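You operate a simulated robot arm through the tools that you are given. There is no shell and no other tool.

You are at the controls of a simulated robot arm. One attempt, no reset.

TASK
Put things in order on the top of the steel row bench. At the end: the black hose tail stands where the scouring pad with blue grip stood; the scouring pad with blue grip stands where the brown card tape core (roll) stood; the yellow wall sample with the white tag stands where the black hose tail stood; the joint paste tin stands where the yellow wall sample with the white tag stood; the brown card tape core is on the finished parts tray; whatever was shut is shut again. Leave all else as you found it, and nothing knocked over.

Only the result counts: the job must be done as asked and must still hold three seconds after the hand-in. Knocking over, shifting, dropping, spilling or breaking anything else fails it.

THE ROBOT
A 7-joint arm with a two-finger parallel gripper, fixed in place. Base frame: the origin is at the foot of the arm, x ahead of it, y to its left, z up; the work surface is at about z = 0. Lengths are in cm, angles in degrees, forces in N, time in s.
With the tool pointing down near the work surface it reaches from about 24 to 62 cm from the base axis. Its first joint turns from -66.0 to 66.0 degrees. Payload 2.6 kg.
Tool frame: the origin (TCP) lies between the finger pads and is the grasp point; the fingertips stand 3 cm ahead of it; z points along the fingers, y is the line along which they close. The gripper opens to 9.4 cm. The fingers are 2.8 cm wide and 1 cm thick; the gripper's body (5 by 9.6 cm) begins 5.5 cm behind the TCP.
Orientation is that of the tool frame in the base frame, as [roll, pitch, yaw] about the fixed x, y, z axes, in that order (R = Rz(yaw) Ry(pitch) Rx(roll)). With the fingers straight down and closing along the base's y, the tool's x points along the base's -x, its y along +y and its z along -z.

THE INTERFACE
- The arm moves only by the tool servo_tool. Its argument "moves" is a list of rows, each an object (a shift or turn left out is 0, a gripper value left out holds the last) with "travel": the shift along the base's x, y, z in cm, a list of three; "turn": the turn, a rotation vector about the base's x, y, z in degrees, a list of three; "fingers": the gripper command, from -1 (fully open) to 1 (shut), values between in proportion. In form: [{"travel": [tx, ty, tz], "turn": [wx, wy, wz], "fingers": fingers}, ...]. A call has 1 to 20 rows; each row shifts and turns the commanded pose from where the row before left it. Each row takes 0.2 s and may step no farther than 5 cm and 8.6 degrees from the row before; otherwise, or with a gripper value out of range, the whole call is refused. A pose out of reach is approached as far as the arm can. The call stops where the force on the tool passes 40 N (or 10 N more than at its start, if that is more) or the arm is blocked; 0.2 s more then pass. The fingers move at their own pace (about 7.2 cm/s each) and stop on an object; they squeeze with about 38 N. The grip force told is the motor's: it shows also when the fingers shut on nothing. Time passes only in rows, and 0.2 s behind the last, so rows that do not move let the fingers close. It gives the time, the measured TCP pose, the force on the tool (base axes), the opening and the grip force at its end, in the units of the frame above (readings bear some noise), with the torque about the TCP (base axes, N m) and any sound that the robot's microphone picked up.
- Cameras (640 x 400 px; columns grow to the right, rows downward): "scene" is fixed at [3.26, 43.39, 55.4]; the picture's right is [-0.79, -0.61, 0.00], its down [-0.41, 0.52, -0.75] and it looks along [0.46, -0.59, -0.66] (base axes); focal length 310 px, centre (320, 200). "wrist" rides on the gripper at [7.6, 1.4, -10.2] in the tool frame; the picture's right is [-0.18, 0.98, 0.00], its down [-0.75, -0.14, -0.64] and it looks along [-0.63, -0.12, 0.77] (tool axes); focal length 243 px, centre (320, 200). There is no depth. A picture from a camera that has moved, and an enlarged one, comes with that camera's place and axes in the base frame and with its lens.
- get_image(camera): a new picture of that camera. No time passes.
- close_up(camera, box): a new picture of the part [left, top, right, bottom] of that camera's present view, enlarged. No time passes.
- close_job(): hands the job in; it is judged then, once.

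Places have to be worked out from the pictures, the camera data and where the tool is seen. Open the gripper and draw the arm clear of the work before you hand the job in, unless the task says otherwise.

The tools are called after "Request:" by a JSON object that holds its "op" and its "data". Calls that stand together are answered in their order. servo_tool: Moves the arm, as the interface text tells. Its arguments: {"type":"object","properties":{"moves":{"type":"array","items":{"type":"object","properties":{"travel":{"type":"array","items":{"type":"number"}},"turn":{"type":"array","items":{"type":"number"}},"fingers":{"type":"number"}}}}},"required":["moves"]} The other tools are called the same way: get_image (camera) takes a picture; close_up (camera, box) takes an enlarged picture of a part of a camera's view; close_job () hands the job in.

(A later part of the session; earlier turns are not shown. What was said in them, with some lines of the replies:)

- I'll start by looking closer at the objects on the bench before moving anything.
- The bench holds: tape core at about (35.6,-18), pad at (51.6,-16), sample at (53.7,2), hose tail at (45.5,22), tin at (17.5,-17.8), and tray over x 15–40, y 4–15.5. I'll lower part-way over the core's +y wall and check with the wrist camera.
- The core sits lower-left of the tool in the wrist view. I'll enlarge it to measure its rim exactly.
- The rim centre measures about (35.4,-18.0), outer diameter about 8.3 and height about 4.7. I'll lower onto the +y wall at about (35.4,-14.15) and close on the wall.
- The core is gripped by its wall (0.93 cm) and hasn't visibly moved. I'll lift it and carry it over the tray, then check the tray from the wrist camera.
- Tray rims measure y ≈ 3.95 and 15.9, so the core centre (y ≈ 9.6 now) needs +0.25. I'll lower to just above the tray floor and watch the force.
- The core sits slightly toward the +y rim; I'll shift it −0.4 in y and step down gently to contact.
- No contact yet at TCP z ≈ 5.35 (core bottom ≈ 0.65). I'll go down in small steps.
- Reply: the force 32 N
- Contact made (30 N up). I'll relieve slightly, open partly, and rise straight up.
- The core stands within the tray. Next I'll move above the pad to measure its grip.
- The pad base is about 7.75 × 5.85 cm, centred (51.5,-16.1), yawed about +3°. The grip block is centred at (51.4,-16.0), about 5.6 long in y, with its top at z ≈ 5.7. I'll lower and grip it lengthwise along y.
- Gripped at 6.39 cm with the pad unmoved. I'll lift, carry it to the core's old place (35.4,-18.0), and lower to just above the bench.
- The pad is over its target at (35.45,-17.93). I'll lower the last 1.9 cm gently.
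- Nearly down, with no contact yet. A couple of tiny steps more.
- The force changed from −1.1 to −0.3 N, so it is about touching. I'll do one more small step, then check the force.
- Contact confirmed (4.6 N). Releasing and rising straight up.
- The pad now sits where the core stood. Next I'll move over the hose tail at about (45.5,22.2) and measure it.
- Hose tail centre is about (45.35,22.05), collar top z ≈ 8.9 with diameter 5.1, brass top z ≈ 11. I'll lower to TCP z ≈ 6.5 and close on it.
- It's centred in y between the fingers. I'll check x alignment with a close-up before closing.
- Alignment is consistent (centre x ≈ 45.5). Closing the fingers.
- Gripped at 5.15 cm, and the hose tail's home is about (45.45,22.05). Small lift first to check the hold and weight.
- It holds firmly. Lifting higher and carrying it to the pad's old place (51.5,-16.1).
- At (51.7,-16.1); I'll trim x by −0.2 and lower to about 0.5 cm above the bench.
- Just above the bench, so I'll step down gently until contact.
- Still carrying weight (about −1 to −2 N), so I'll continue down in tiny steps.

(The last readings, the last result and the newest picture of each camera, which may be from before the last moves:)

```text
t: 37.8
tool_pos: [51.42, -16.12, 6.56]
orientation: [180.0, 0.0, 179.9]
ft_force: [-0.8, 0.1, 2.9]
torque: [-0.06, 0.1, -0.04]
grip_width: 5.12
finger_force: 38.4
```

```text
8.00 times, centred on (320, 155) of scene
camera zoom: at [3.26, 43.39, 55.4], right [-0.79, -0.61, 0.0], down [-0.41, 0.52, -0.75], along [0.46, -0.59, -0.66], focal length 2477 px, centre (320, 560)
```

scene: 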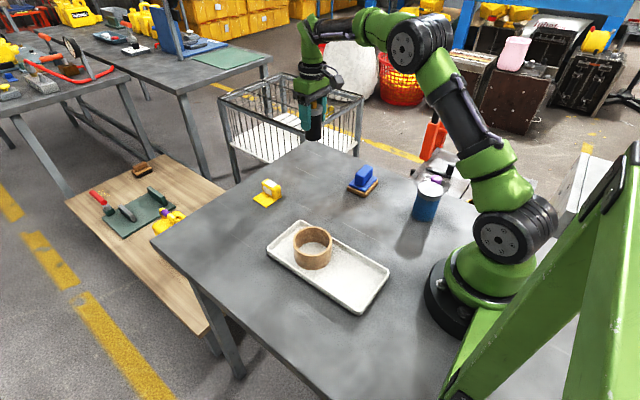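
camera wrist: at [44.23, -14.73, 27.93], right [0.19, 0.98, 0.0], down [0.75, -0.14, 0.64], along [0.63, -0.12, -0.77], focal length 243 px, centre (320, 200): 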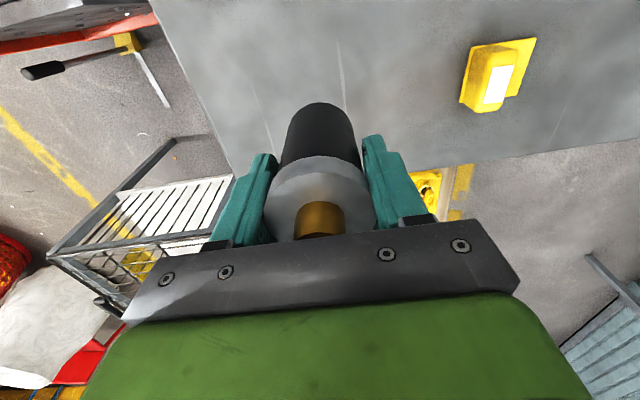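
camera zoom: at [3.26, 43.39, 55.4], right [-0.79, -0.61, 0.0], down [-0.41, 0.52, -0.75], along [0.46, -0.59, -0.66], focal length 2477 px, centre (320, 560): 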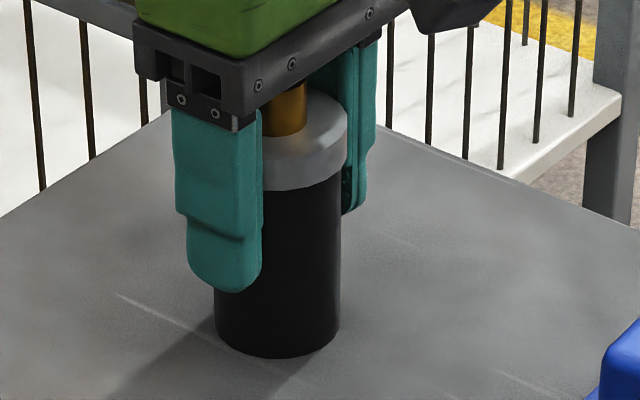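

Contact (+2.9 N, up from −2). I'll release slowly and rise straight up.

Request:
{"op": "servo_tool", "data": {"moves": [{"fingers": -0.3}, {"fingers": -0.7}, {"fingers": -1}, {"fingers": -1}, {"travel": [0, 0, 2]}, {"travel": [0, 0, 4]}, {"travel": [0, 0, 4]}, {"travel": [0, 0, 4]}, {"travel": [0, 0, 0]}]}}

Request:
{"op": "get_image", "data": {"camera": "scene"}}

Request:
{"op": "get_image", "data": {"camera": "wrist"}}

```text
t: 39.8
tool_pos: [51.39, -15.95, 20.34]
orientation: [-180.0, 0.0, -180.0]
ft_force: [0.1, -0.2, 0.1]
torque: [-0.03, 0.03, 0.0]
grip_width: 9.41
finger_force: 0.2
```

```text
taken
```

scene: 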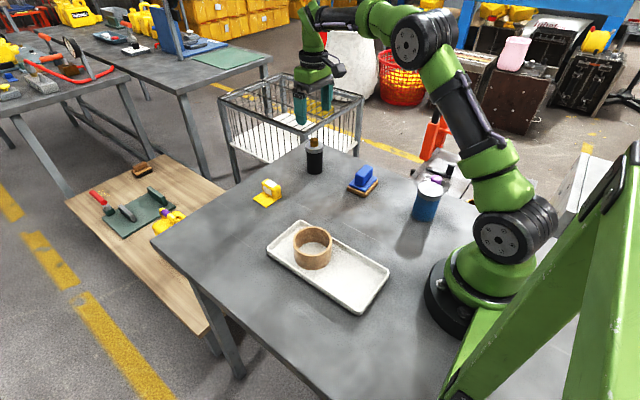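

```text
taken
camera wrist: at [43.77, -14.65, 30.56], right [0.18, 0.98, 0.0], down [0.75, -0.14, 0.64], along [0.63, -0.12, -0.77], focal length 243 px, centre (320, 200)
```

wrist: 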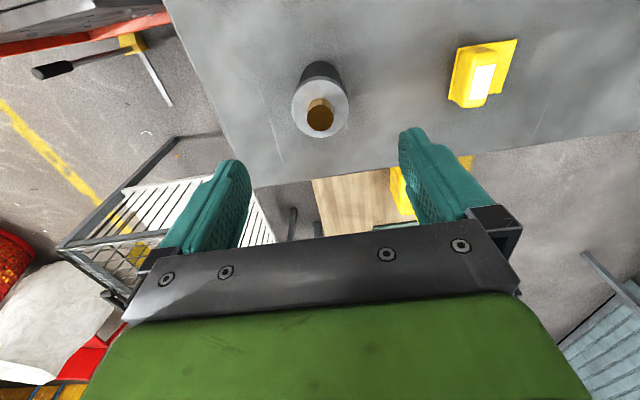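

The hose tail stands upright in the pad's old place. Next I'll fly over the yellow sample at about (53.5,2) to measure it.

Request:
{"op": "servo_tool", "data": {"moves": [{"travel": [0.3, 3, 0], "fingers": -1}, {"travel": [0.3, 3, 0]}, {"travel": [0.3, 3, 0]}, {"travel": [0.3, 3, 0]}, {"travel": [0.3, 3, -2.5]}, {"travel": [0.3, 3, -2.5]}, {"travel": [0, 0, 0]}]}}

Request:
{"op": "get_image", "data": {"camera": "wrist"}}

Request:
{"op": "close_up", "data": {"camera": "wrist", "box": [240, 40, 400, 180]}}

Request:
{"op": "close_up", "data": {"camera": "scene", "box": [230, 160, 310, 220]}}

```text
t: 41.4
tool_pos: [53.25, 1.84, 15.4]
orientation: [-180.0, 0.1, 179.9]
ft_force: [-0.4, -0.1, 0.6]
torque: [-0.03, -0.01, 0.0]
grip_width: 9.41
finger_force: 0.0
```

```text
taken
camera wrist: at [45.66, 3.24, 25.56], right [0.19, 0.98, 0.0], down [0.75, -0.14, 0.64], along [0.63, -0.12, -0.77], focal length 243 px, centre (320, 200)
```

wrist: 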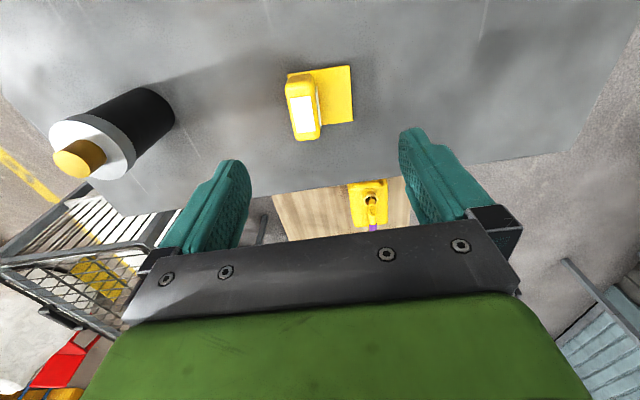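

```text
2.86 times, centred on (320, 110) of wrist
camera zoom: at [45.66, 3.24, 25.56], right [0.19, 0.98, 0.0], down [0.75, -0.14, 0.64], along [0.63, -0.12, -0.77], focal length 693 px, centre (320, 457)
```

zoom: 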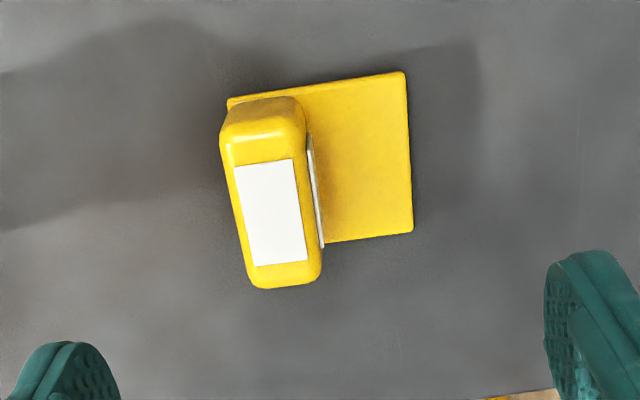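

```text
6.67 times, centred on (270, 190) of scene
camera zoom: at [3.26, 43.39, 55.4], right [-0.79, -0.61, 0.0], down [-0.41, 0.52, -0.75], along [0.46, -0.59, -0.66], focal length 2064 px, centre (653, 267)
```

zoom: 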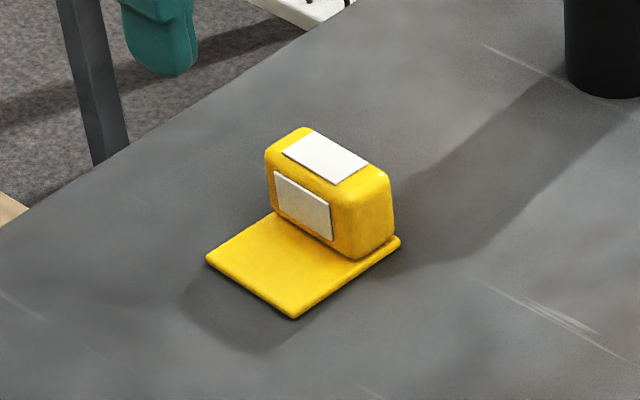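

The sample's plate centre is about (53.4,1.9), and its block is about (53.3,0.25), 2.3 thick, ~4 tall, yawed about −3.5°. I'll grip the block across its thickness with the tips above the plate.

Request:
{"op": "servo_tool", "data": {"moves": [{"travel": [0.05, -0.8, -3], "turn": [0, 0, -3.5], "fingers": -1}, {"travel": [0, -0.8, -3]}, {"travel": [0, 0, -3]}, {"travel": [0, 0, -1.5]}, {"travel": [0, 0, 0]}]}}

Request:
{"op": "get_image", "data": {"camera": "wrist"}}

Request:
{"op": "close_up", "data": {"camera": "scene", "box": [230, 160, 310, 220]}}

```text
t: 42.6
tool_pos: [53.26, 0.47, 4.86]
orientation: [180.0, -0.1, 176.3]
ft_force: [-0.3, -0.7, 1.0]
torque: [0.0, 0.01, 0.04]
grip_width: 9.39
finger_force: 0.1
```

```text
taken
camera wrist: at [45.74, 2.31, 15.1], right [0.24, 0.97, 0.0], down [0.74, -0.19, 0.64], along [0.62, -0.16, -0.77], focal length 243 px, centre (320, 200)
```

wrist: 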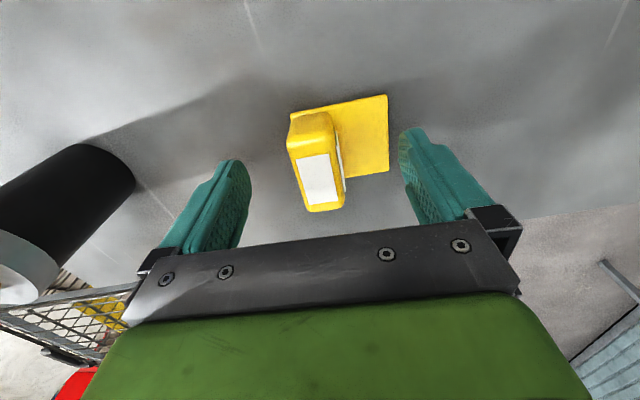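

```text
6.67 times, centred on (270, 190) of scene
camera zoom: at [3.27, 43.39, 55.4], right [-0.79, -0.61, 0.0], down [-0.41, 0.52, -0.75], along [0.46, -0.59, -0.66], focal length 2064 px, centre (653, 267)
```

zoom: 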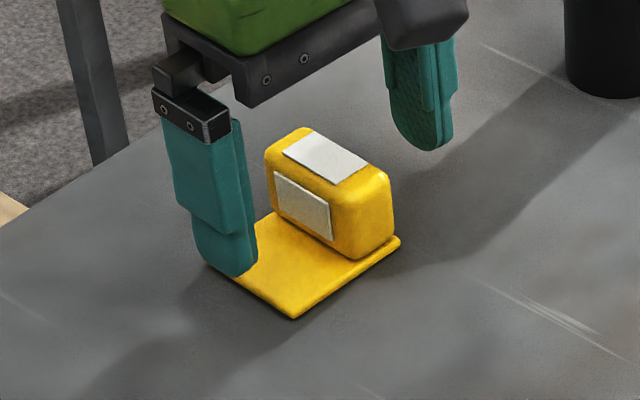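

Well centred on the block. Lowering another 0.7 cm (tips ~1.1 above the bench, above the plate) and closing.

Request:
{"op": "servo_tool", "data": {"moves": [{"travel": [0, -0.15, -0.7], "fingers": -1}, {"fingers": -0.5}, {"fingers": 0}, {"fingers": 0.4}, {"fingers": 1}, {"fingers": 1}, {"fingers": 1}]}}

Request:
{"op": "get_image", "data": {"camera": "wrist"}}

Request:
{"op": "close_up", "data": {"camera": "scene", "box": [230, 160, 310, 220]}}

```text
t: 44.2
tool_pos: [53.23, 0.35, 4.27]
orientation: [180.0, 0.0, 176.4]
ft_force: [0.1, 0.3, -0.2]
torque: [0.01, -0.01, 0.03]
grip_width: 2.87
finger_force: 38.0
```

```text
taken
camera wrist: at [45.73, 2.17, 14.44], right [0.24, 0.97, 0.0], down [0.74, -0.19, 0.64], along [0.62, -0.16, -0.77], focal length 243 px, centre (320, 200)
```

wrist: 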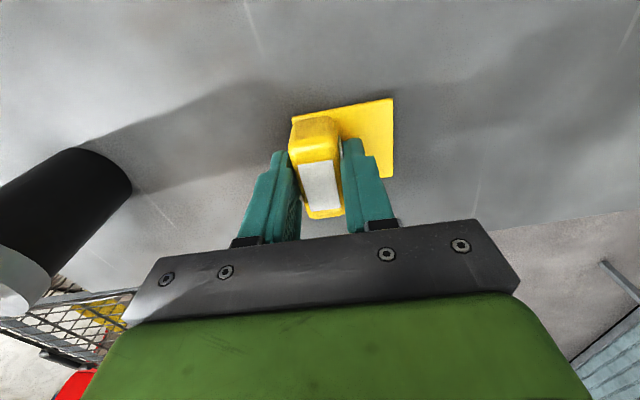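

```text
6.67 times, centred on (270, 190) of scene
camera zoom: at [3.27, 43.39, 55.4], right [-0.79, -0.61, 0.0], down [-0.41, 0.52, -0.75], along [0.46, -0.59, -0.66], focal length 2064 px, centre (653, 267)
```

zoom: 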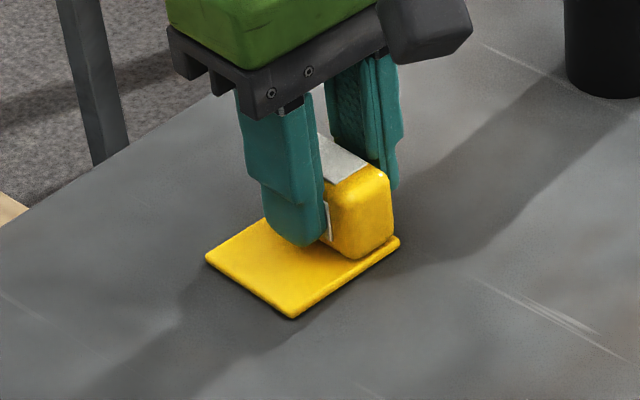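

Gripped at 2.87 cm with the sample unmoved. I'll lift and carry it to the hose tail's old place so the plate centre lands near (45.45,22.2).

Request:
{"op": "servo_tool", "data": {"moves": [{"travel": [0, 0, 1], "fingers": 1}, {"travel": [0, 0, 3]}, {"travel": [0, 0, 3]}, {"travel": [-1.0, 2.5, 1]}, {"travel": [-1.0, 2.5, 0]}, {"travel": [-1.0, 2.5, 0]}, {"travel": [-1.0, 2.5, 0]}, {"travel": [-1.0, 2.5, 0]}, {"travel": [-1.0, 2.5, 0]}, {"travel": [-1.0, 2.6, 0]}, {"travel": [-0.9, 2.6, 0]}, {"travel": [0, 0, 0]}, {"travel": [0, 0, -3]}, {"travel": [0, 0, -2.5]}, {"travel": [0, 0, 0]}]}}

Request:
{"op": "get_image", "data": {"camera": "scene"}}

Request:
{"op": "close_up", "data": {"camera": "scene", "box": [170, 190, 290, 290]}}

Request:
{"op": "get_image", "data": {"camera": "wrist"}}

```text
t: 47.4
tool_pos: [45.28, 20.37, 6.65]
orientation: [-180.0, 0.0, 176.5]
ft_force: [-0.2, 0.9, 0.4]
torque: [0.0, -0.02, -0.01]
grip_width: 2.46
finger_force: 38.0
```

```text
taken
```

scene: 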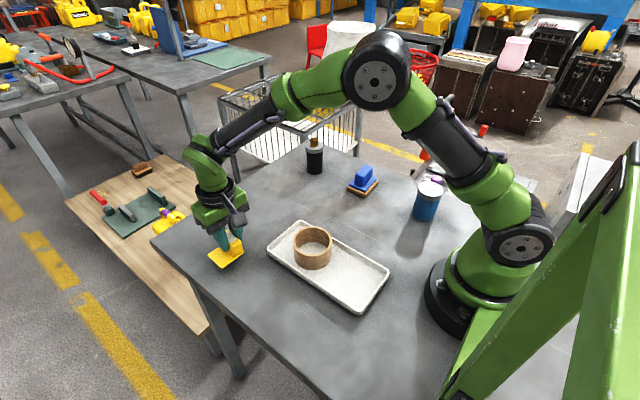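

```text
4.00 times, centred on (230, 240) of scene
camera zoom: at [3.26, 43.39, 55.4], right [-0.79, -0.61, 0.0], down [-0.41, 0.52, -0.75], along [0.46, -0.59, -0.66], focal length 1238 px, centre (680, 40)
```

zoom: 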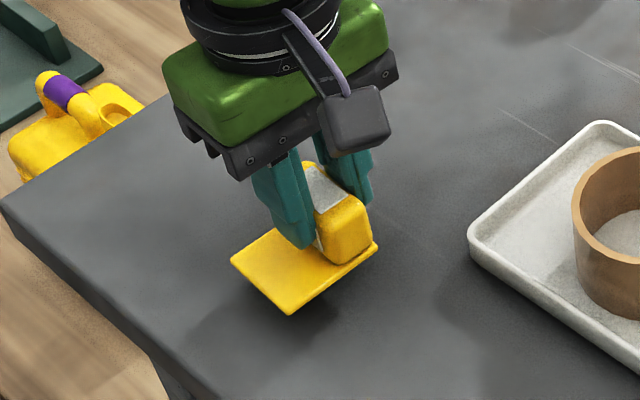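

```text
taken
camera wrist: at [37.77, 22.34, 16.93], right [0.24, 0.97, 0.0], down [0.74, -0.19, 0.64], along [0.62, -0.16, -0.77], focal length 243 px, centre (320, 200)
```

wrist: 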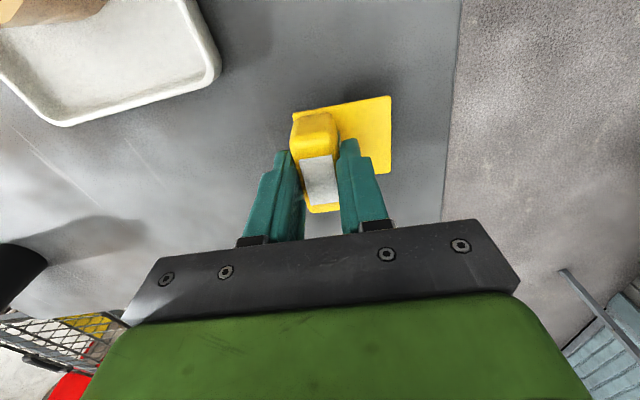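

The sample is held level, with plate centre about (45.4,22.0). I'll lower until just above the bench and then touch down gently.

Request:
{"op": "servo_tool", "data": {"moves": [{"travel": [0.05, 0.1, -1.2], "fingers": 1}, {"travel": [0, 0, -0.7]}, {"travel": [0, 0, 0]}]}}

Request:
{"op": "close_up", "data": {"camera": "scene", "box": [190, 210, 270, 270]}}

```text
t: 48.2
tool_pos: [45.45, 20.5, 4.81]
orientation: [180.0, 0.0, 176.3]
ft_force: [0.2, 0.1, 0.1]
torque: [-0.03, -0.01, -0.03]
grip_width: 2.45
finger_force: 37.7
```

```text
6.67 times, centred on (230, 240) of scene
camera zoom: at [3.27, 43.39, 55.4], right [-0.79, -0.61, 0.0], down [-0.41, 0.52, -0.75], along [0.46, -0.59, -0.66], focal length 2064 px, centre (920, -67)
```

zoom: 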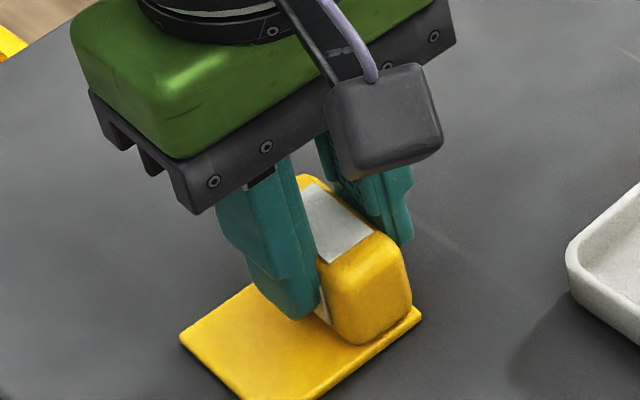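

Request:
{"op": "servo_tool", "data": {"moves": [{"travel": [0, 0, -0.15], "fingers": 1}, {"travel": [0, 0, -0.1]}, {"travel": [0, 0, 0]}]}}

Request:
{"op": "close_up", "data": {"camera": "scene", "box": [190, 230, 270, 290]}}

```text
t: 49.0
tool_pos: [45.55, 20.61, 4.77]
orientation: [179.9, 0.2, 176.3]
ft_force: [-6.0, -2.9, 25.2]
torque: [0.0, 0.38, 0.05]
grip_width: 2.46
finger_force: 38.2
```

```text
6.67 times, centred on (230, 260) of scene
camera zoom: at [3.25, 43.38, 55.41], right [-0.79, -0.61, 0.0], down [-0.41, 0.52, -0.75], along [0.46, -0.59, -0.66], focal length 2064 px, centre (920, -200)
```

zoom: 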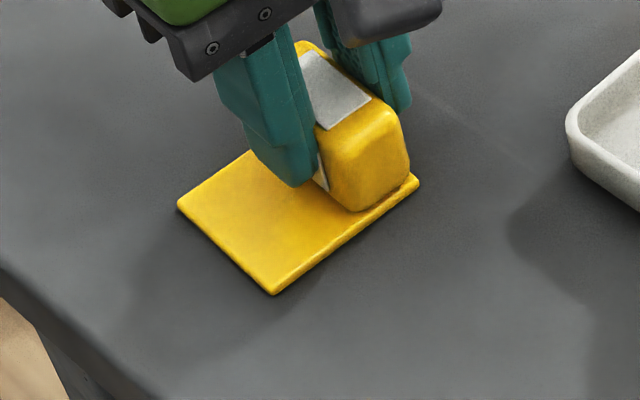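

Contact (25 N). I'll relieve 0.12 cm, check, then release.

Request:
{"op": "servo_tool", "data": {"moves": [{"travel": [0, 0, 0.12], "fingers": 1}, {"travel": [0, 0, 0]}]}}

```text
t: 49.6
tool_pos: [45.47, 20.64, 4.82]
orientation: [-180.0, 0.0, 176.5]
ft_force: [3.7, 2.7, 13.2]
torque: [0.18, -0.17, -0.02]
grip_width: 2.47
finger_force: 38.1
```

Request:
{"op": "servo_tool", "data": {"moves": [{"travel": [0, 0, 0.05], "fingers": 1}, {"fingers": 0.3}, {"fingers": 0}, {"fingers": -0.3}, {"travel": [0, 0, 1.5]}, {"travel": [0, 0, 3]}, {"travel": [0, 0, 4], "turn": [0, 0, 3.5]}, {"travel": [0, 0, 4]}, {"travel": [0, 0, 0]}]}}

Request:
{"op": "get_image", "data": {"camera": "scene"}}

Request:
{"op": "close_up", "data": {"camera": "scene", "box": [190, 210, 270, 270]}}

Request:
{"op": "get_image", "data": {"camera": "wrist"}}

```text
t: 51.6
tool_pos: [45.51, 20.43, 17.38]
orientation: [179.9, 0.0, 180.0]
ft_force: [0.2, 0.4, -0.5]
torque: [0.0, 0.01, -0.02]
grip_width: 6.09
finger_force: 0.0
```

```text
taken
```

scene: 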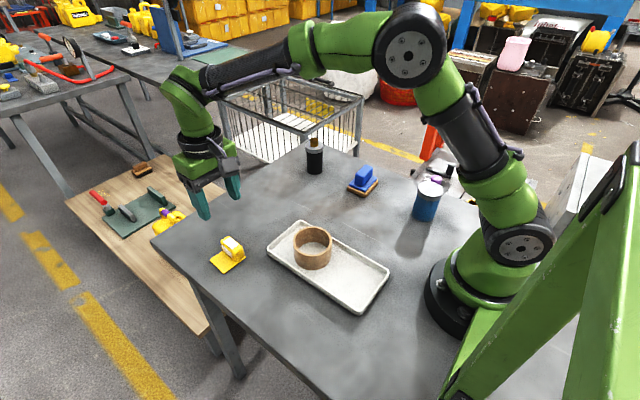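

```text
6.67 times, centred on (230, 240) of scene
camera zoom: at [3.26, 43.39, 55.4], right [-0.79, -0.61, 0.0], down [-0.41, 0.52, -0.75], along [0.46, -0.59, -0.66], focal length 2064 px, centre (920, -67)
```

zoom: 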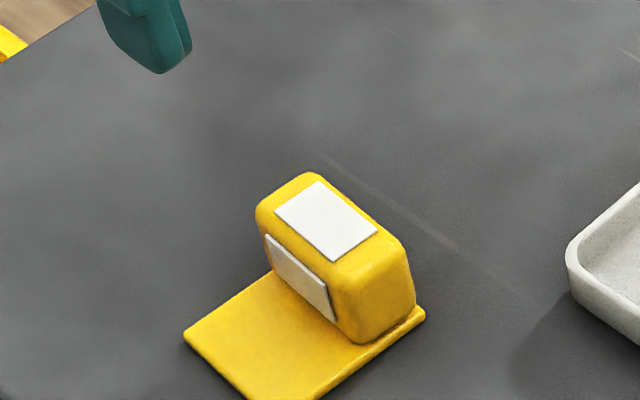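

```text
taken
camera wrist: at [37.86, 21.81, 27.57], right [0.18, 0.98, 0.0], down [0.75, -0.14, 0.64], along [0.63, -0.12, -0.77], focal length 243 px, centre (320, 200)
```

wrist: 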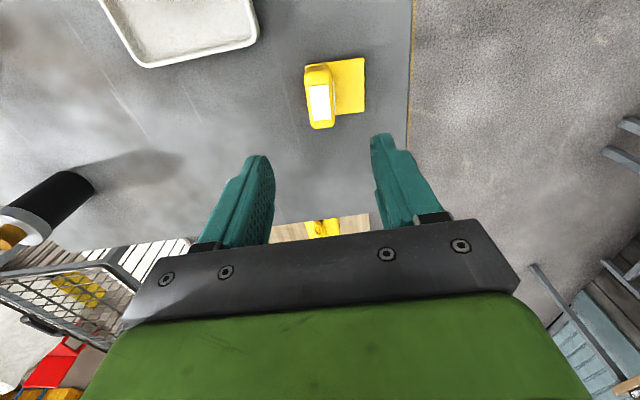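

The sample stands at the hose tail's old place. Now I'll swing around to the tin near (17.5,-17.8), keeping high and clear of the base.

Request:
{"op": "servo_tool", "data": {"moves": [{"travel": [-1, -3, 1.8], "fingers": -1}, {"travel": [-1, -3, 1.8]}, {"travel": [-1, -3, 0]}, {"travel": [-1, -3, 0]}, {"travel": [-1, -3, 0]}, {"travel": [-1.2, -3, 0]}, {"travel": [-1.2, -3, 0]}, {"travel": [-1.4, -3, 0]}, {"travel": [-1.5, -3, 0]}, {"travel": [-1.5, -3, 0]}, {"travel": [-1.7, -3, 0]}, {"travel": [-2, -3, 0]}, {"travel": [-2, -1.5, 0]}, {"travel": [0, 0, 0]}]}}

Request:
{"op": "get_image", "data": {"camera": "scene"}}

Request:
{"op": "get_image", "data": {"camera": "wrist"}}

```text
t: 54.6
tool_pos: [28.0, -16.97, 20.88]
orientation: [179.9, 0.1, -180.0]
ft_force: [-0.8, 0.2, -0.5]
torque: [0.01, -0.01, -0.02]
grip_width: 9.43
finger_force: 0.1
```

```text
taken
```

scene: 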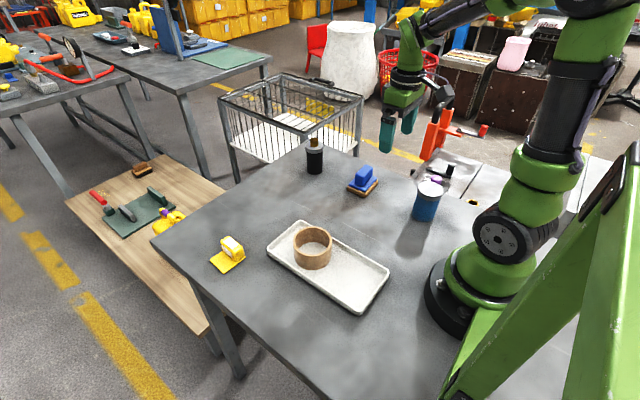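

```text
taken
camera wrist: at [20.31, -15.59, 31.03], right [0.18, 0.98, 0.0], down [0.75, -0.14, 0.64], along [0.63, -0.12, -0.77], focal length 243 px, centre (320, 200)
```

wrist: 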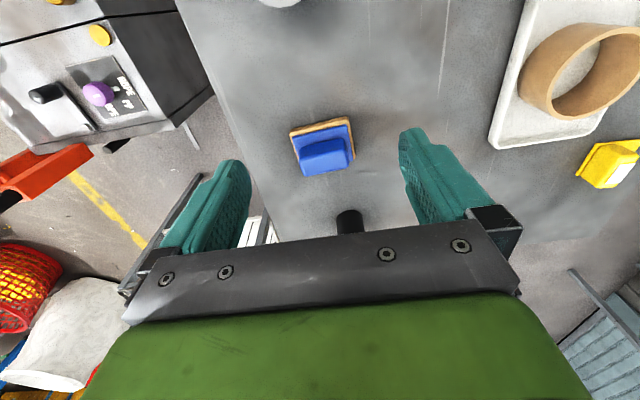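

Tin lid edge shows at the top of the view. I'll continue −x to hover above the tin.

Request:
{"op": "servo_tool", "data": {"moves": [{"travel": [-2.6, -0.2, 0], "fingers": -1}, {"travel": [-2.6, -0.2, 0]}, {"travel": [-2.6, -0.2, 0]}, {"travel": [-2.6, -0.2, 0]}, {"travel": [0, 0, 0]}]}}

Request:
{"op": "get_image", "data": {"camera": "scene"}}

Request:
{"op": "get_image", "data": {"camera": "wrist"}}

Request:
{"op": "close_up", "data": {"camera": "wrist", "box": [240, 40, 400, 180]}}

```text
t: 55.8
tool_pos: [17.48, -17.74, 20.83]
orientation: [-180.0, 0.0, -180.0]
ft_force: [-0.1, 0.3, 0.2]
torque: [0.02, 0.03, 0.0]
grip_width: 9.4
finger_force: 0.1
```

```text
taken
```

scene: 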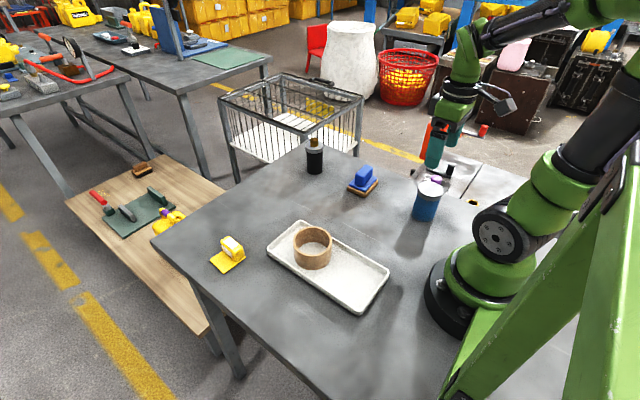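

```text
taken
camera wrist: at [9.9, -16.39, 30.97], right [0.18, 0.98, 0.0], down [0.75, -0.14, 0.64], along [0.63, -0.12, -0.77], focal length 243 px, centre (320, 200)
```

wrist: 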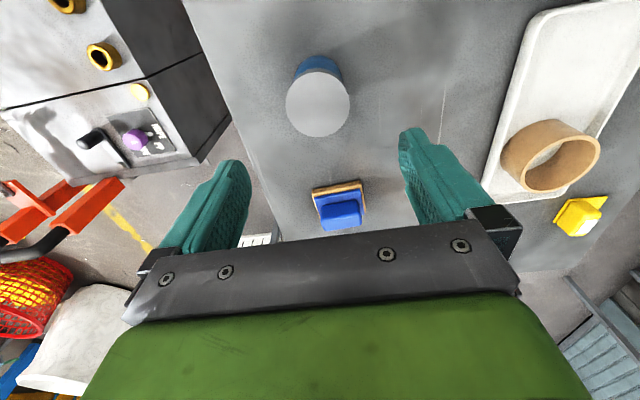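

```text
2.86 times, centred on (320, 110) of wrist
camera zoom: at [9.9, -16.39, 30.97], right [0.18, 0.98, 0.0], down [0.75, -0.14, 0.64], along [0.63, -0.12, -0.77], focal length 693 px, centre (320, 457)
```

zoom: 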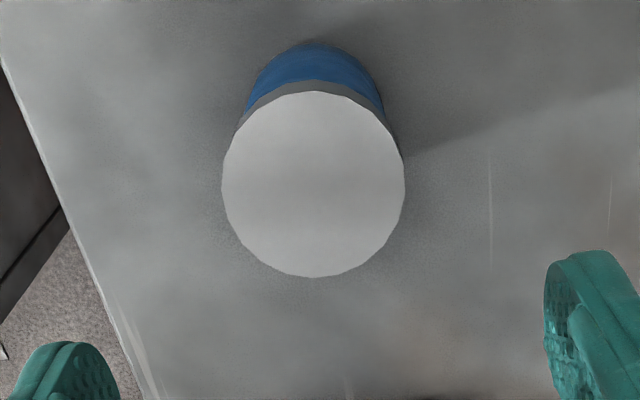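

Tin centre is about (17.4,-17.9), lid ~6 cm across with its top at z ≈ 8.2. I'll descend straight with open fingers to z ≈ 4.5 and check.

Request:
{"op": "servo_tool", "data": {"moves": [{"travel": [-0.1, -0.15, -3], "fingers": -1}, {"travel": [0, 0, -3]}, {"travel": [0, 0, -3]}, {"travel": [0, 0, -3]}, {"travel": [0, 0, -2.5]}, {"travel": [0, 0, -1.5]}, {"travel": [0, 0, 0]}]}}

Request:
{"op": "get_image", "data": {"camera": "wrist"}}

Request:
{"op": "close_up", "data": {"camera": "scene", "box": [370, 130, 490, 230]}}

Request:
{"op": "get_image", "data": {"camera": "scene"}}

```text
t: 57.4
tool_pos: [17.31, -17.93, 4.98]
orientation: [-180.0, 0.1, -180.0]
ft_force: [0.2, -0.1, -0.3]
torque: [0.01, -0.02, -0.02]
grip_width: 9.42
finger_force: 0.1
```

```text
taken
camera wrist: at [9.68, -16.57, 15.2], right [0.18, 0.98, 0.0], down [0.75, -0.14, 0.64], along [0.63, -0.12, -0.77], focal length 243 px, centre (320, 200)
```

wrist: 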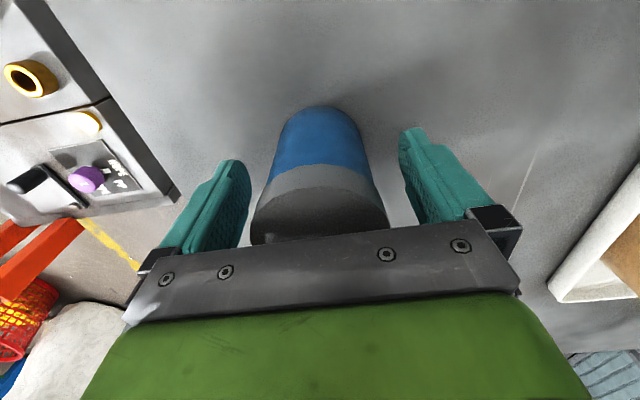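

```text
4.00 times, centred on (430, 180) of scene
camera zoom: at [3.27, 43.39, 55.4], right [-0.79, -0.61, 0.0], down [-0.41, 0.52, -0.75], along [0.46, -0.59, -0.66], focal length 1238 px, centre (-120, 280)
```

zoom: 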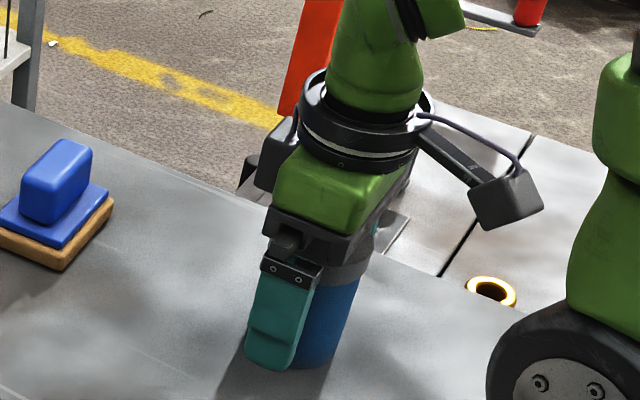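

```text
taken
```

scene: 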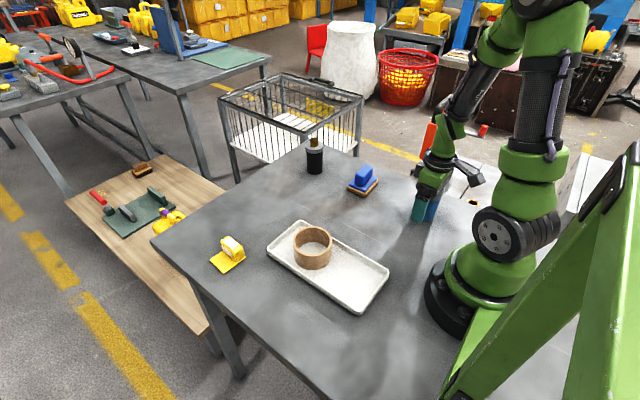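

Reached cleanly and centred. Lowering 0.7 cm more to hold low on the body, then closing.

Request:
{"op": "servo_tool", "data": {"moves": [{"travel": [0, 0, -0.7], "fingers": -1}, {"fingers": -0.7}, {"fingers": -0.4}, {"fingers": 0}, {"fingers": 0.6}, {"fingers": 1}, {"fingers": 1}]}}

Request:
{"op": "get_image", "data": {"camera": "wrist"}}

Request:
{"op": "close_up", "data": {"camera": "scene", "box": [400, 160, 460, 230]}}

```text
t: 59.0
tool_pos: [17.39, -18.01, 4.25]
orientation: [-180.0, 0.1, 180.0]
ft_force: [0.3, 0.4, 0.0]
torque: [0.0, 0.0, -0.01]
grip_width: 5.58
finger_force: 38.1
```

```text
taken
camera wrist: at [9.73, -16.55, 14.44], right [0.18, 0.98, 0.0], down [0.75, -0.14, 0.64], along [0.63, -0.12, -0.77], focal length 243 px, centre (320, 200)
```

wrist: 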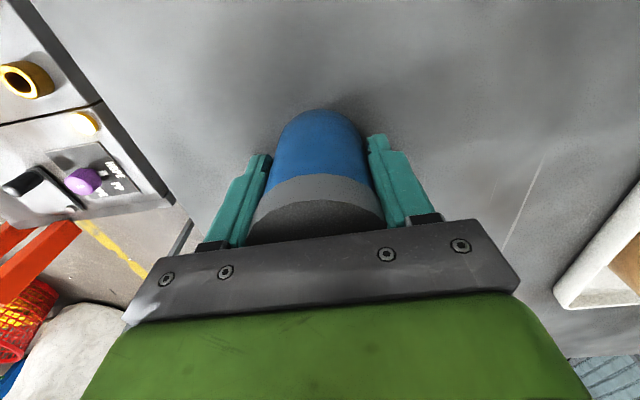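

```text
5.71 times, centred on (430, 195) of scene
camera zoom: at [3.27, 43.39, 55.4], right [-0.79, -0.61, 0.0], down [-0.41, 0.52, -0.75], along [0.46, -0.59, -0.66], focal length 1769 px, centre (-309, 229)
```

zoom: 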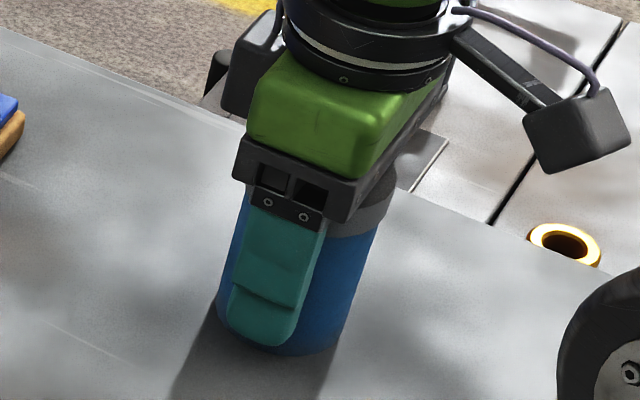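

Gripped at 5.58 cm, matching the body rather than the lid. Small test lift to be sure the whole tin comes.

Request:
{"op": "servo_tool", "data": {"moves": [{"travel": [0, 0, 0.4], "fingers": 1}, {"travel": [0, 0, 0.6]}, {"travel": [0, 0, 0]}]}}

Request:
{"op": "close_up", "data": {"camera": "scene", "box": [400, 160, 460, 230]}}

Request:
{"op": "get_image", "data": {"camera": "wrist"}}

```text
t: 59.8
tool_pos: [17.3, -18.1, 5.01]
orientation: [-180.0, 0.0, 179.9]
ft_force: [0.1, -0.5, -0.2]
torque: [0.01, 0.02, -0.03]
grip_width: 5.58
finger_force: 38.3
```

```text
5.71 times, centred on (430, 195) of scene
camera zoom: at [3.27, 43.39, 55.4], right [-0.79, -0.61, 0.0], down [-0.41, 0.52, -0.75], along [0.46, -0.59, -0.66], focal length 1769 px, centre (-309, 229)
```

zoom: 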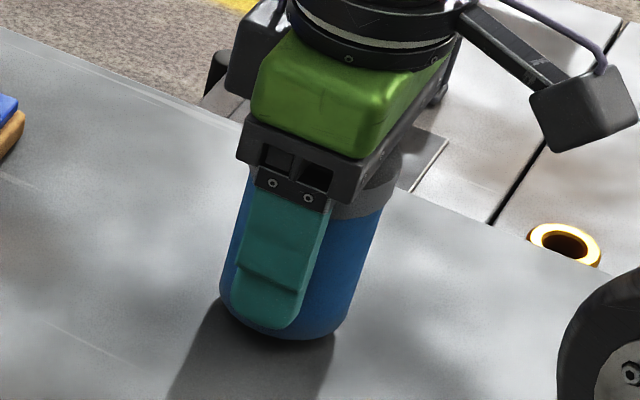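

```text
taken
camera wrist: at [9.78, -16.6, 15.37], right [0.19, 0.98, 0.0], down [0.75, -0.14, 0.64], along [0.63, -0.12, -0.77], focal length 243 px, centre (320, 200)
```

wrist: 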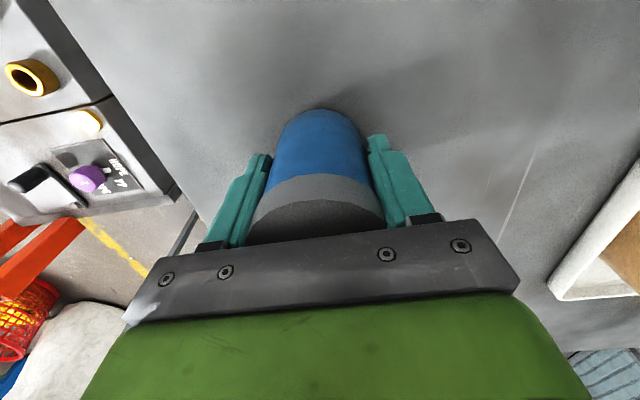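

The whole tin lifts with its lid. Carrying it up and straight across to the sample's old place (53.4,1.75).

Request:
{"op": "servo_tool", "data": {"moves": [{"travel": [0, 0, 2], "fingers": 1}, {"travel": [0, 0, 3]}, {"travel": [0, 0, 3]}, {"travel": [0, 0, 3]}, {"travel": [1.5, 0.8, 1]}, {"travel": [3, 1.65, 0]}, {"travel": [3, 1.65, 0]}, {"travel": [3, 1.65, 0]}, {"travel": [3, 1.65, 0]}, {"travel": [3, 1.65, 0]}, {"travel": [3, 1.65, 0]}, {"travel": [3, 1.65, 0]}, {"travel": [3, 1.65, 0]}, {"travel": [3, 1.65, 0]}, {"travel": [3, 1.65, 0]}, {"travel": [3, 1.65, 0]}, {"travel": [1.5, 0.8, 0]}, {"travel": [0, 0, 0]}]}}

Request:
{"op": "get_image", "data": {"camera": "scene"}}

Request:
{"op": "get_image", "data": {"camera": "wrist"}}

```text
t: 63.6
tool_pos: [53.5, 1.97, 17.32]
orientation: [-180.0, 0.0, 179.8]
ft_force: [-0.1, 0.3, -0.4]
torque: [0.01, -0.01, 0.0]
grip_width: 5.55
finger_force: 37.7
```

```text
taken
```

scene: 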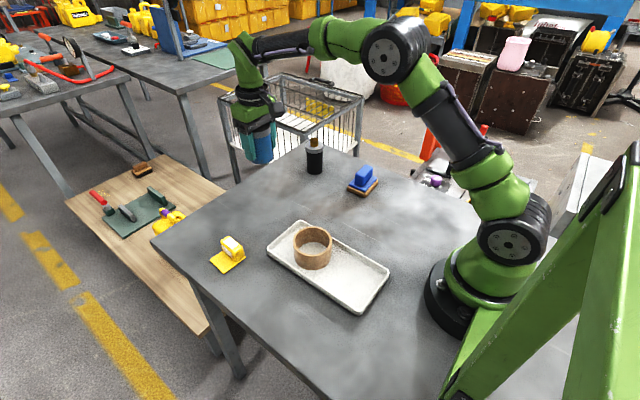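

```text
taken
camera wrist: at [45.82, 3.29, 27.42], right [0.19, 0.98, 0.0], down [0.75, -0.14, 0.64], along [0.63, -0.12, -0.77], focal length 243 px, centre (320, 200)
```

wrist: 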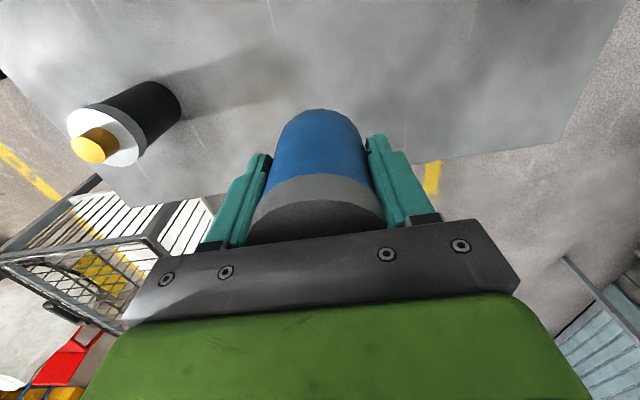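

In position at (53.5,1.9). Lowering to about 0.6 cm above the bench.

Request:
{"op": "servo_tool", "data": {"moves": [{"travel": [-0.1, -0.1, -3], "fingers": 1}, {"travel": [0, 0, -3]}, {"travel": [0, 0, -3]}, {"travel": [0, 0, -2.5]}, {"travel": [0, 0, -1]}, {"travel": [0, 0, 0]}]}}

Request:
{"op": "close_up", "data": {"camera": "scene", "box": [220, 140, 320, 220]}}

```text
t: 65.0
tool_pos: [53.26, 1.83, 4.43]
orientation: [-180.0, -0.1, 179.9]
ft_force: [-0.5, 0.4, -0.5]
torque: [-0.01, -0.02, 0.0]
grip_width: 5.55
finger_force: 37.7
```

```text
5.00 times, centred on (270, 180) of scene
camera zoom: at [3.27, 43.39, 55.4], right [-0.79, -0.61, 0.0], down [-0.41, 0.52, -0.75], along [0.46, -0.59, -0.66], focal length 1548 px, centre (570, 300)
```

zoom: 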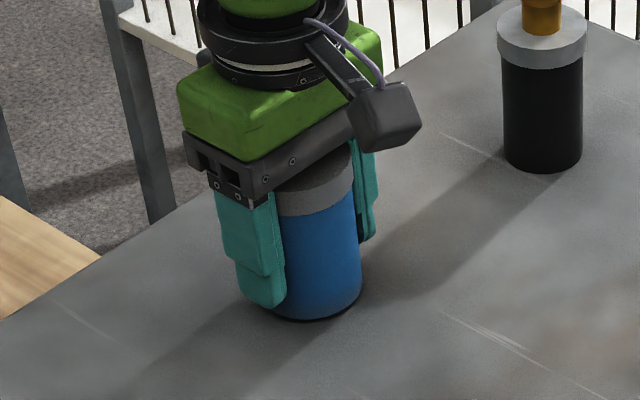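

Close to the surface, so I'll step down in small increments for contact.

Request:
{"op": "servo_tool", "data": {"moves": [{"travel": [0, 0, -0.08], "fingers": 1}, {"travel": [0, 0, -0.04]}, {"travel": [0, 0, 0]}]}}

```text
t: 65.8
tool_pos: [53.24, 1.71, 4.48]
orientation: [-180.0, 0.0, 179.9]
ft_force: [-0.9, 0.2, -1.7]
torque: [-0.01, -0.03, 0.02]
grip_width: 5.55
finger_force: 38.4
```

Request:
{"op": "servo_tool", "data": {"moves": [{"travel": [0, 0, -0.08], "fingers": 1}, {"travel": [0, 0, -0.04]}, {"travel": [0, 0, 0]}]}}

```text
t: 66.6
tool_pos: [53.33, 1.62, 4.31]
orientation: [-180.0, -0.1, -179.9]
ft_force: [-0.3, 0.1, -1.2]
torque: [-0.01, 0.06, -0.02]
grip_width: 5.55
finger_force: 37.8
```

Request:
{"op": "servo_tool", "data": {"moves": [{"travel": [0, 0, -0.08], "fingers": 1}, {"travel": [0, 0, 0]}]}}

Request:
{"op": "close_up", "data": {"camera": "scene", "box": [250, 170, 300, 210]}}

```text
t: 67.2
tool_pos: [53.32, 1.66, 4.42]
orientation: [-179.9, 0.0, -180.0]
ft_force: [-0.7, 0.1, -1.2]
torque: [0.02, 0.01, 0.01]
grip_width: 5.54
finger_force: 37.7
```

```text
10.00 times, centred on (275, 190) of scene
camera zoom: at [3.27, 43.39, 55.4], right [-0.79, -0.61, 0.0], down [-0.41, 0.52, -0.75], along [0.46, -0.59, -0.66], focal length 3096 px, centre (770, 300)
```

zoom: 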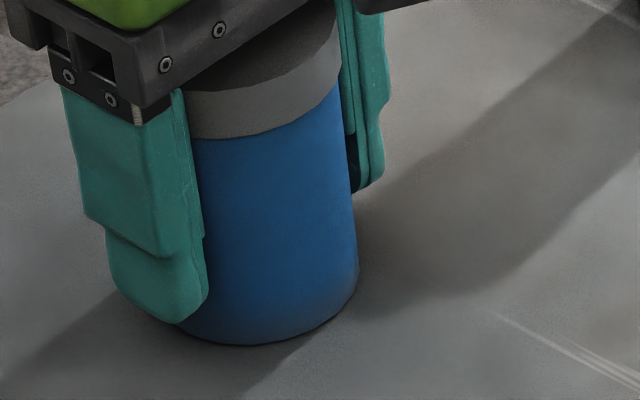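

Request:
{"op": "servo_tool", "data": {"moves": [{"travel": [0, 0, -0.08], "fingers": 1}, {"travel": [0, 0, 0]}]}}

```text
t: 67.8
tool_pos: [53.32, 1.59, 4.17]
orientation: [179.9, 0.1, -180.0]
ft_force: [-0.1, -0.9, -1.4]
torque: [0.0, -0.02, -0.05]
grip_width: 5.59
finger_force: 37.9
```

Request:
{"op": "servo_tool", "data": {"moves": [{"travel": [0, 0, -0.07], "fingers": 1}, {"travel": [0, 0, 0]}]}}

```text
t: 68.4
tool_pos: [53.22, 1.85, 4.31]
orientation: [-179.9, 0.0, 179.8]
ft_force: [0.2, -0.8, -1.4]
torque: [0.01, 0.06, 0.03]
grip_width: 5.58
finger_force: 38.1
```

Request:
{"op": "servo_tool", "data": {"moves": [{"travel": [0, 0, -0.08], "fingers": 1}, {"travel": [0, 0, 0]}]}}

```text
t: 69.0
tool_pos: [53.37, 1.63, 4.4]
orientation: [180.0, 0.0, 179.8]
ft_force: [-3.7, 0.2, 11.0]
torque: [-0.03, 0.41, -0.02]
grip_width: 5.54
finger_force: 38.0
```

Contact (11 N). I'll relieve slightly, release, and rise straight up.

Request:
{"op": "servo_tool", "data": {"moves": [{"travel": [0, 0, 0.04], "fingers": 1}, {"fingers": -0.4}, {"fingers": -0.8}, {"fingers": -1}, {"fingers": -1}, {"travel": [0, 0, 1.5]}, {"travel": [0, 0, 3.5]}, {"travel": [0, 0, 4]}, {"travel": [0, 0, 4]}, {"travel": [0, 0, 0]}]}}

Request:
{"op": "get_image", "data": {"camera": "scene"}}

Request:
{"op": "get_image", "data": {"camera": "wrist"}}

Request:
{"op": "close_up", "data": {"camera": "scene", "box": [220, 120, 400, 240]}}

```text
t: 71.2
tool_pos: [53.17, 1.86, 17.25]
orientation: [180.0, 0.0, -179.9]
ft_force: [-0.5, 0.6, 0.3]
torque: [-0.02, 0.0, 0.02]
grip_width: 9.4
finger_force: 0.1
```

```text
taken
```

scene: 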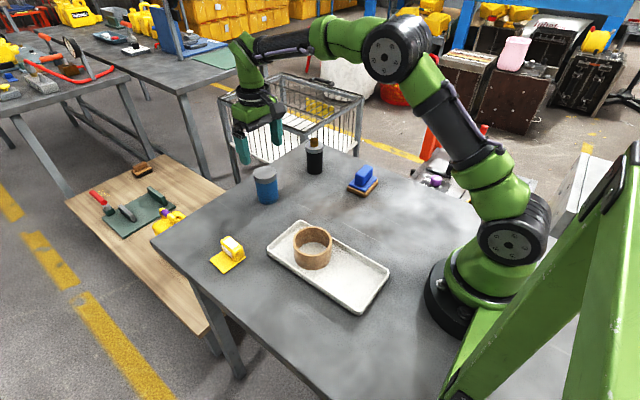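

```text
taken
camera wrist: at [45.61, 3.24, 27.39], right [0.18, 0.98, 0.0], down [0.75, -0.14, 0.64], along [0.63, -0.12, -0.77], focal length 243 px, centre (320, 200)
```

wrist: 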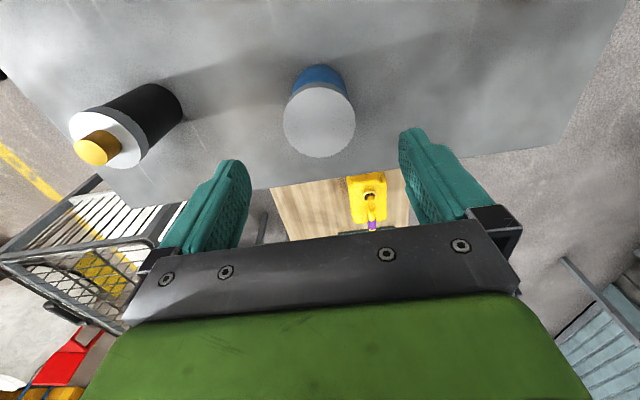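

```text
3.33 times, centred on (310, 180) of scene
camera zoom: at [3.26, 43.39, 55.4], right [-0.79, -0.61, 0.0], down [-0.41, 0.52, -0.75], along [0.46, -0.59, -0.66], focal length 1032 px, centre (353, 267)
```

zoom: 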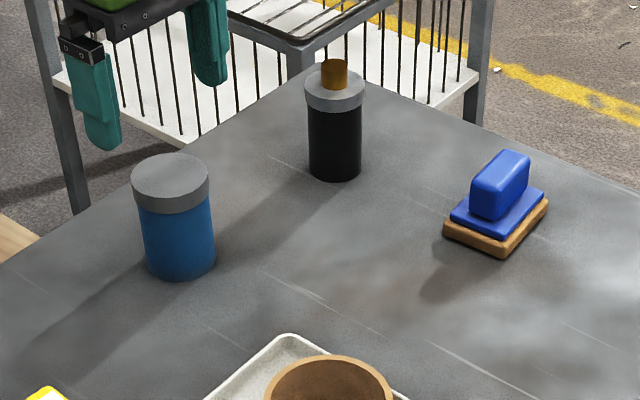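

All five pieces stand upright in their places. I'll draw the arm up and clear, take a last look, then hand in.

Request:
{"op": "servo_tool", "data": {"moves": [{"travel": [-1, 0, 4], "fingers": -1}, {"travel": [-1, 0, 4]}, {"travel": [-1, -1, 3]}, {"travel": [-2, -3, 0]}, {"travel": [-2, -3, 0]}, {"travel": [-2, -3, 0]}, {"travel": [-2, -3, 0]}, {"travel": [-1.5, -3, 0]}, {"travel": [0, 0, 0]}, {"travel": [0, 0, 0]}, {"travel": [0, 0, 0]}]}}

Request:
{"op": "get_image", "data": {"camera": "scene"}}

Request:
{"op": "close_up", "data": {"camera": "scene", "box": [190, 120, 400, 320]}}

```text
t: 73.6
tool_pos: [40.8, -14.18, 28.13]
orientation: [-179.9, 0.0, 180.0]
ft_force: [0.5, -0.2, 1.0]
torque: [0.04, -0.01, -0.02]
grip_width: 9.42
finger_force: 0.1
```

```text
taken
```

scene: 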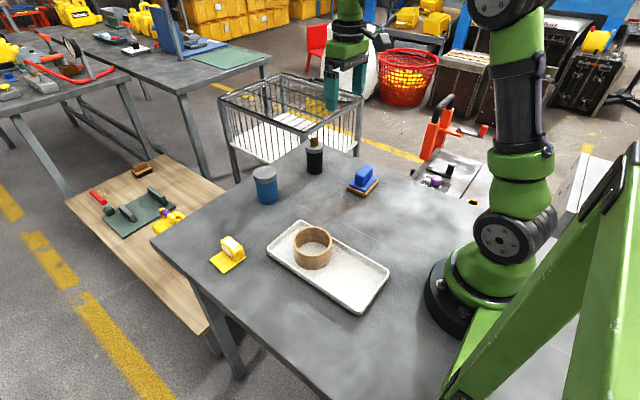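

```text
2.00 times, centred on (295, 220) of scene
camera zoom: at [3.26, 43.39, 55.4], right [-0.79, -0.61, 0.0], down [-0.41, 0.52, -0.75], along [0.46, -0.59, -0.66], focal length 619 px, centre (370, 160)
```

zoom: 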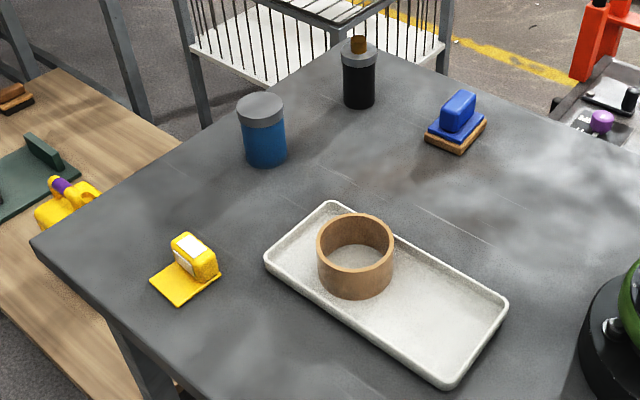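

The last pictures show everything upright, in its place and still: core on the tray, pad, hose tail, sample and tin (lid on). The arm is clear and the gripper open, so I'm handing in.

Request:
{"op": "close_job", "data": {}}

```text
The job is handed in.
```

The bench is in the order you asked for, and I've handed the job in. I don't have the verdict on it. In the last pictures everything was upright and still.

| Item | Now stands | Position (x, y, cm) |
|---|---|---|
| Brown card tape core | On the finished parts tray, fully inside the rims | about (31.4, 9.8) |
| Scouring pad with blue grip | Where the tape core stood | about (35.4, -18.0) |
| Black hose tail | Where the scouring pad stood | about (51.5, -16.1) |
| Yellow wall sample with white tag | Where the hose tail stood | about (45.5, 22.1) |
| Joint paste tin | Where the yellow sample stood | about (53.3, 1.7) |

- **Accuracy:** positions come from the camera pictures and arm readings, so expect errors of a few millimetres.
- **Yellow sample:** I matched the centre of its base plate to the old spot, because the block sits off to one side of the plate.
- **Lids:** the tin's lid was on at the start and stayed on. I opened nothing.
- **Arm:** it finished raised clear of the bench with the gripper open.
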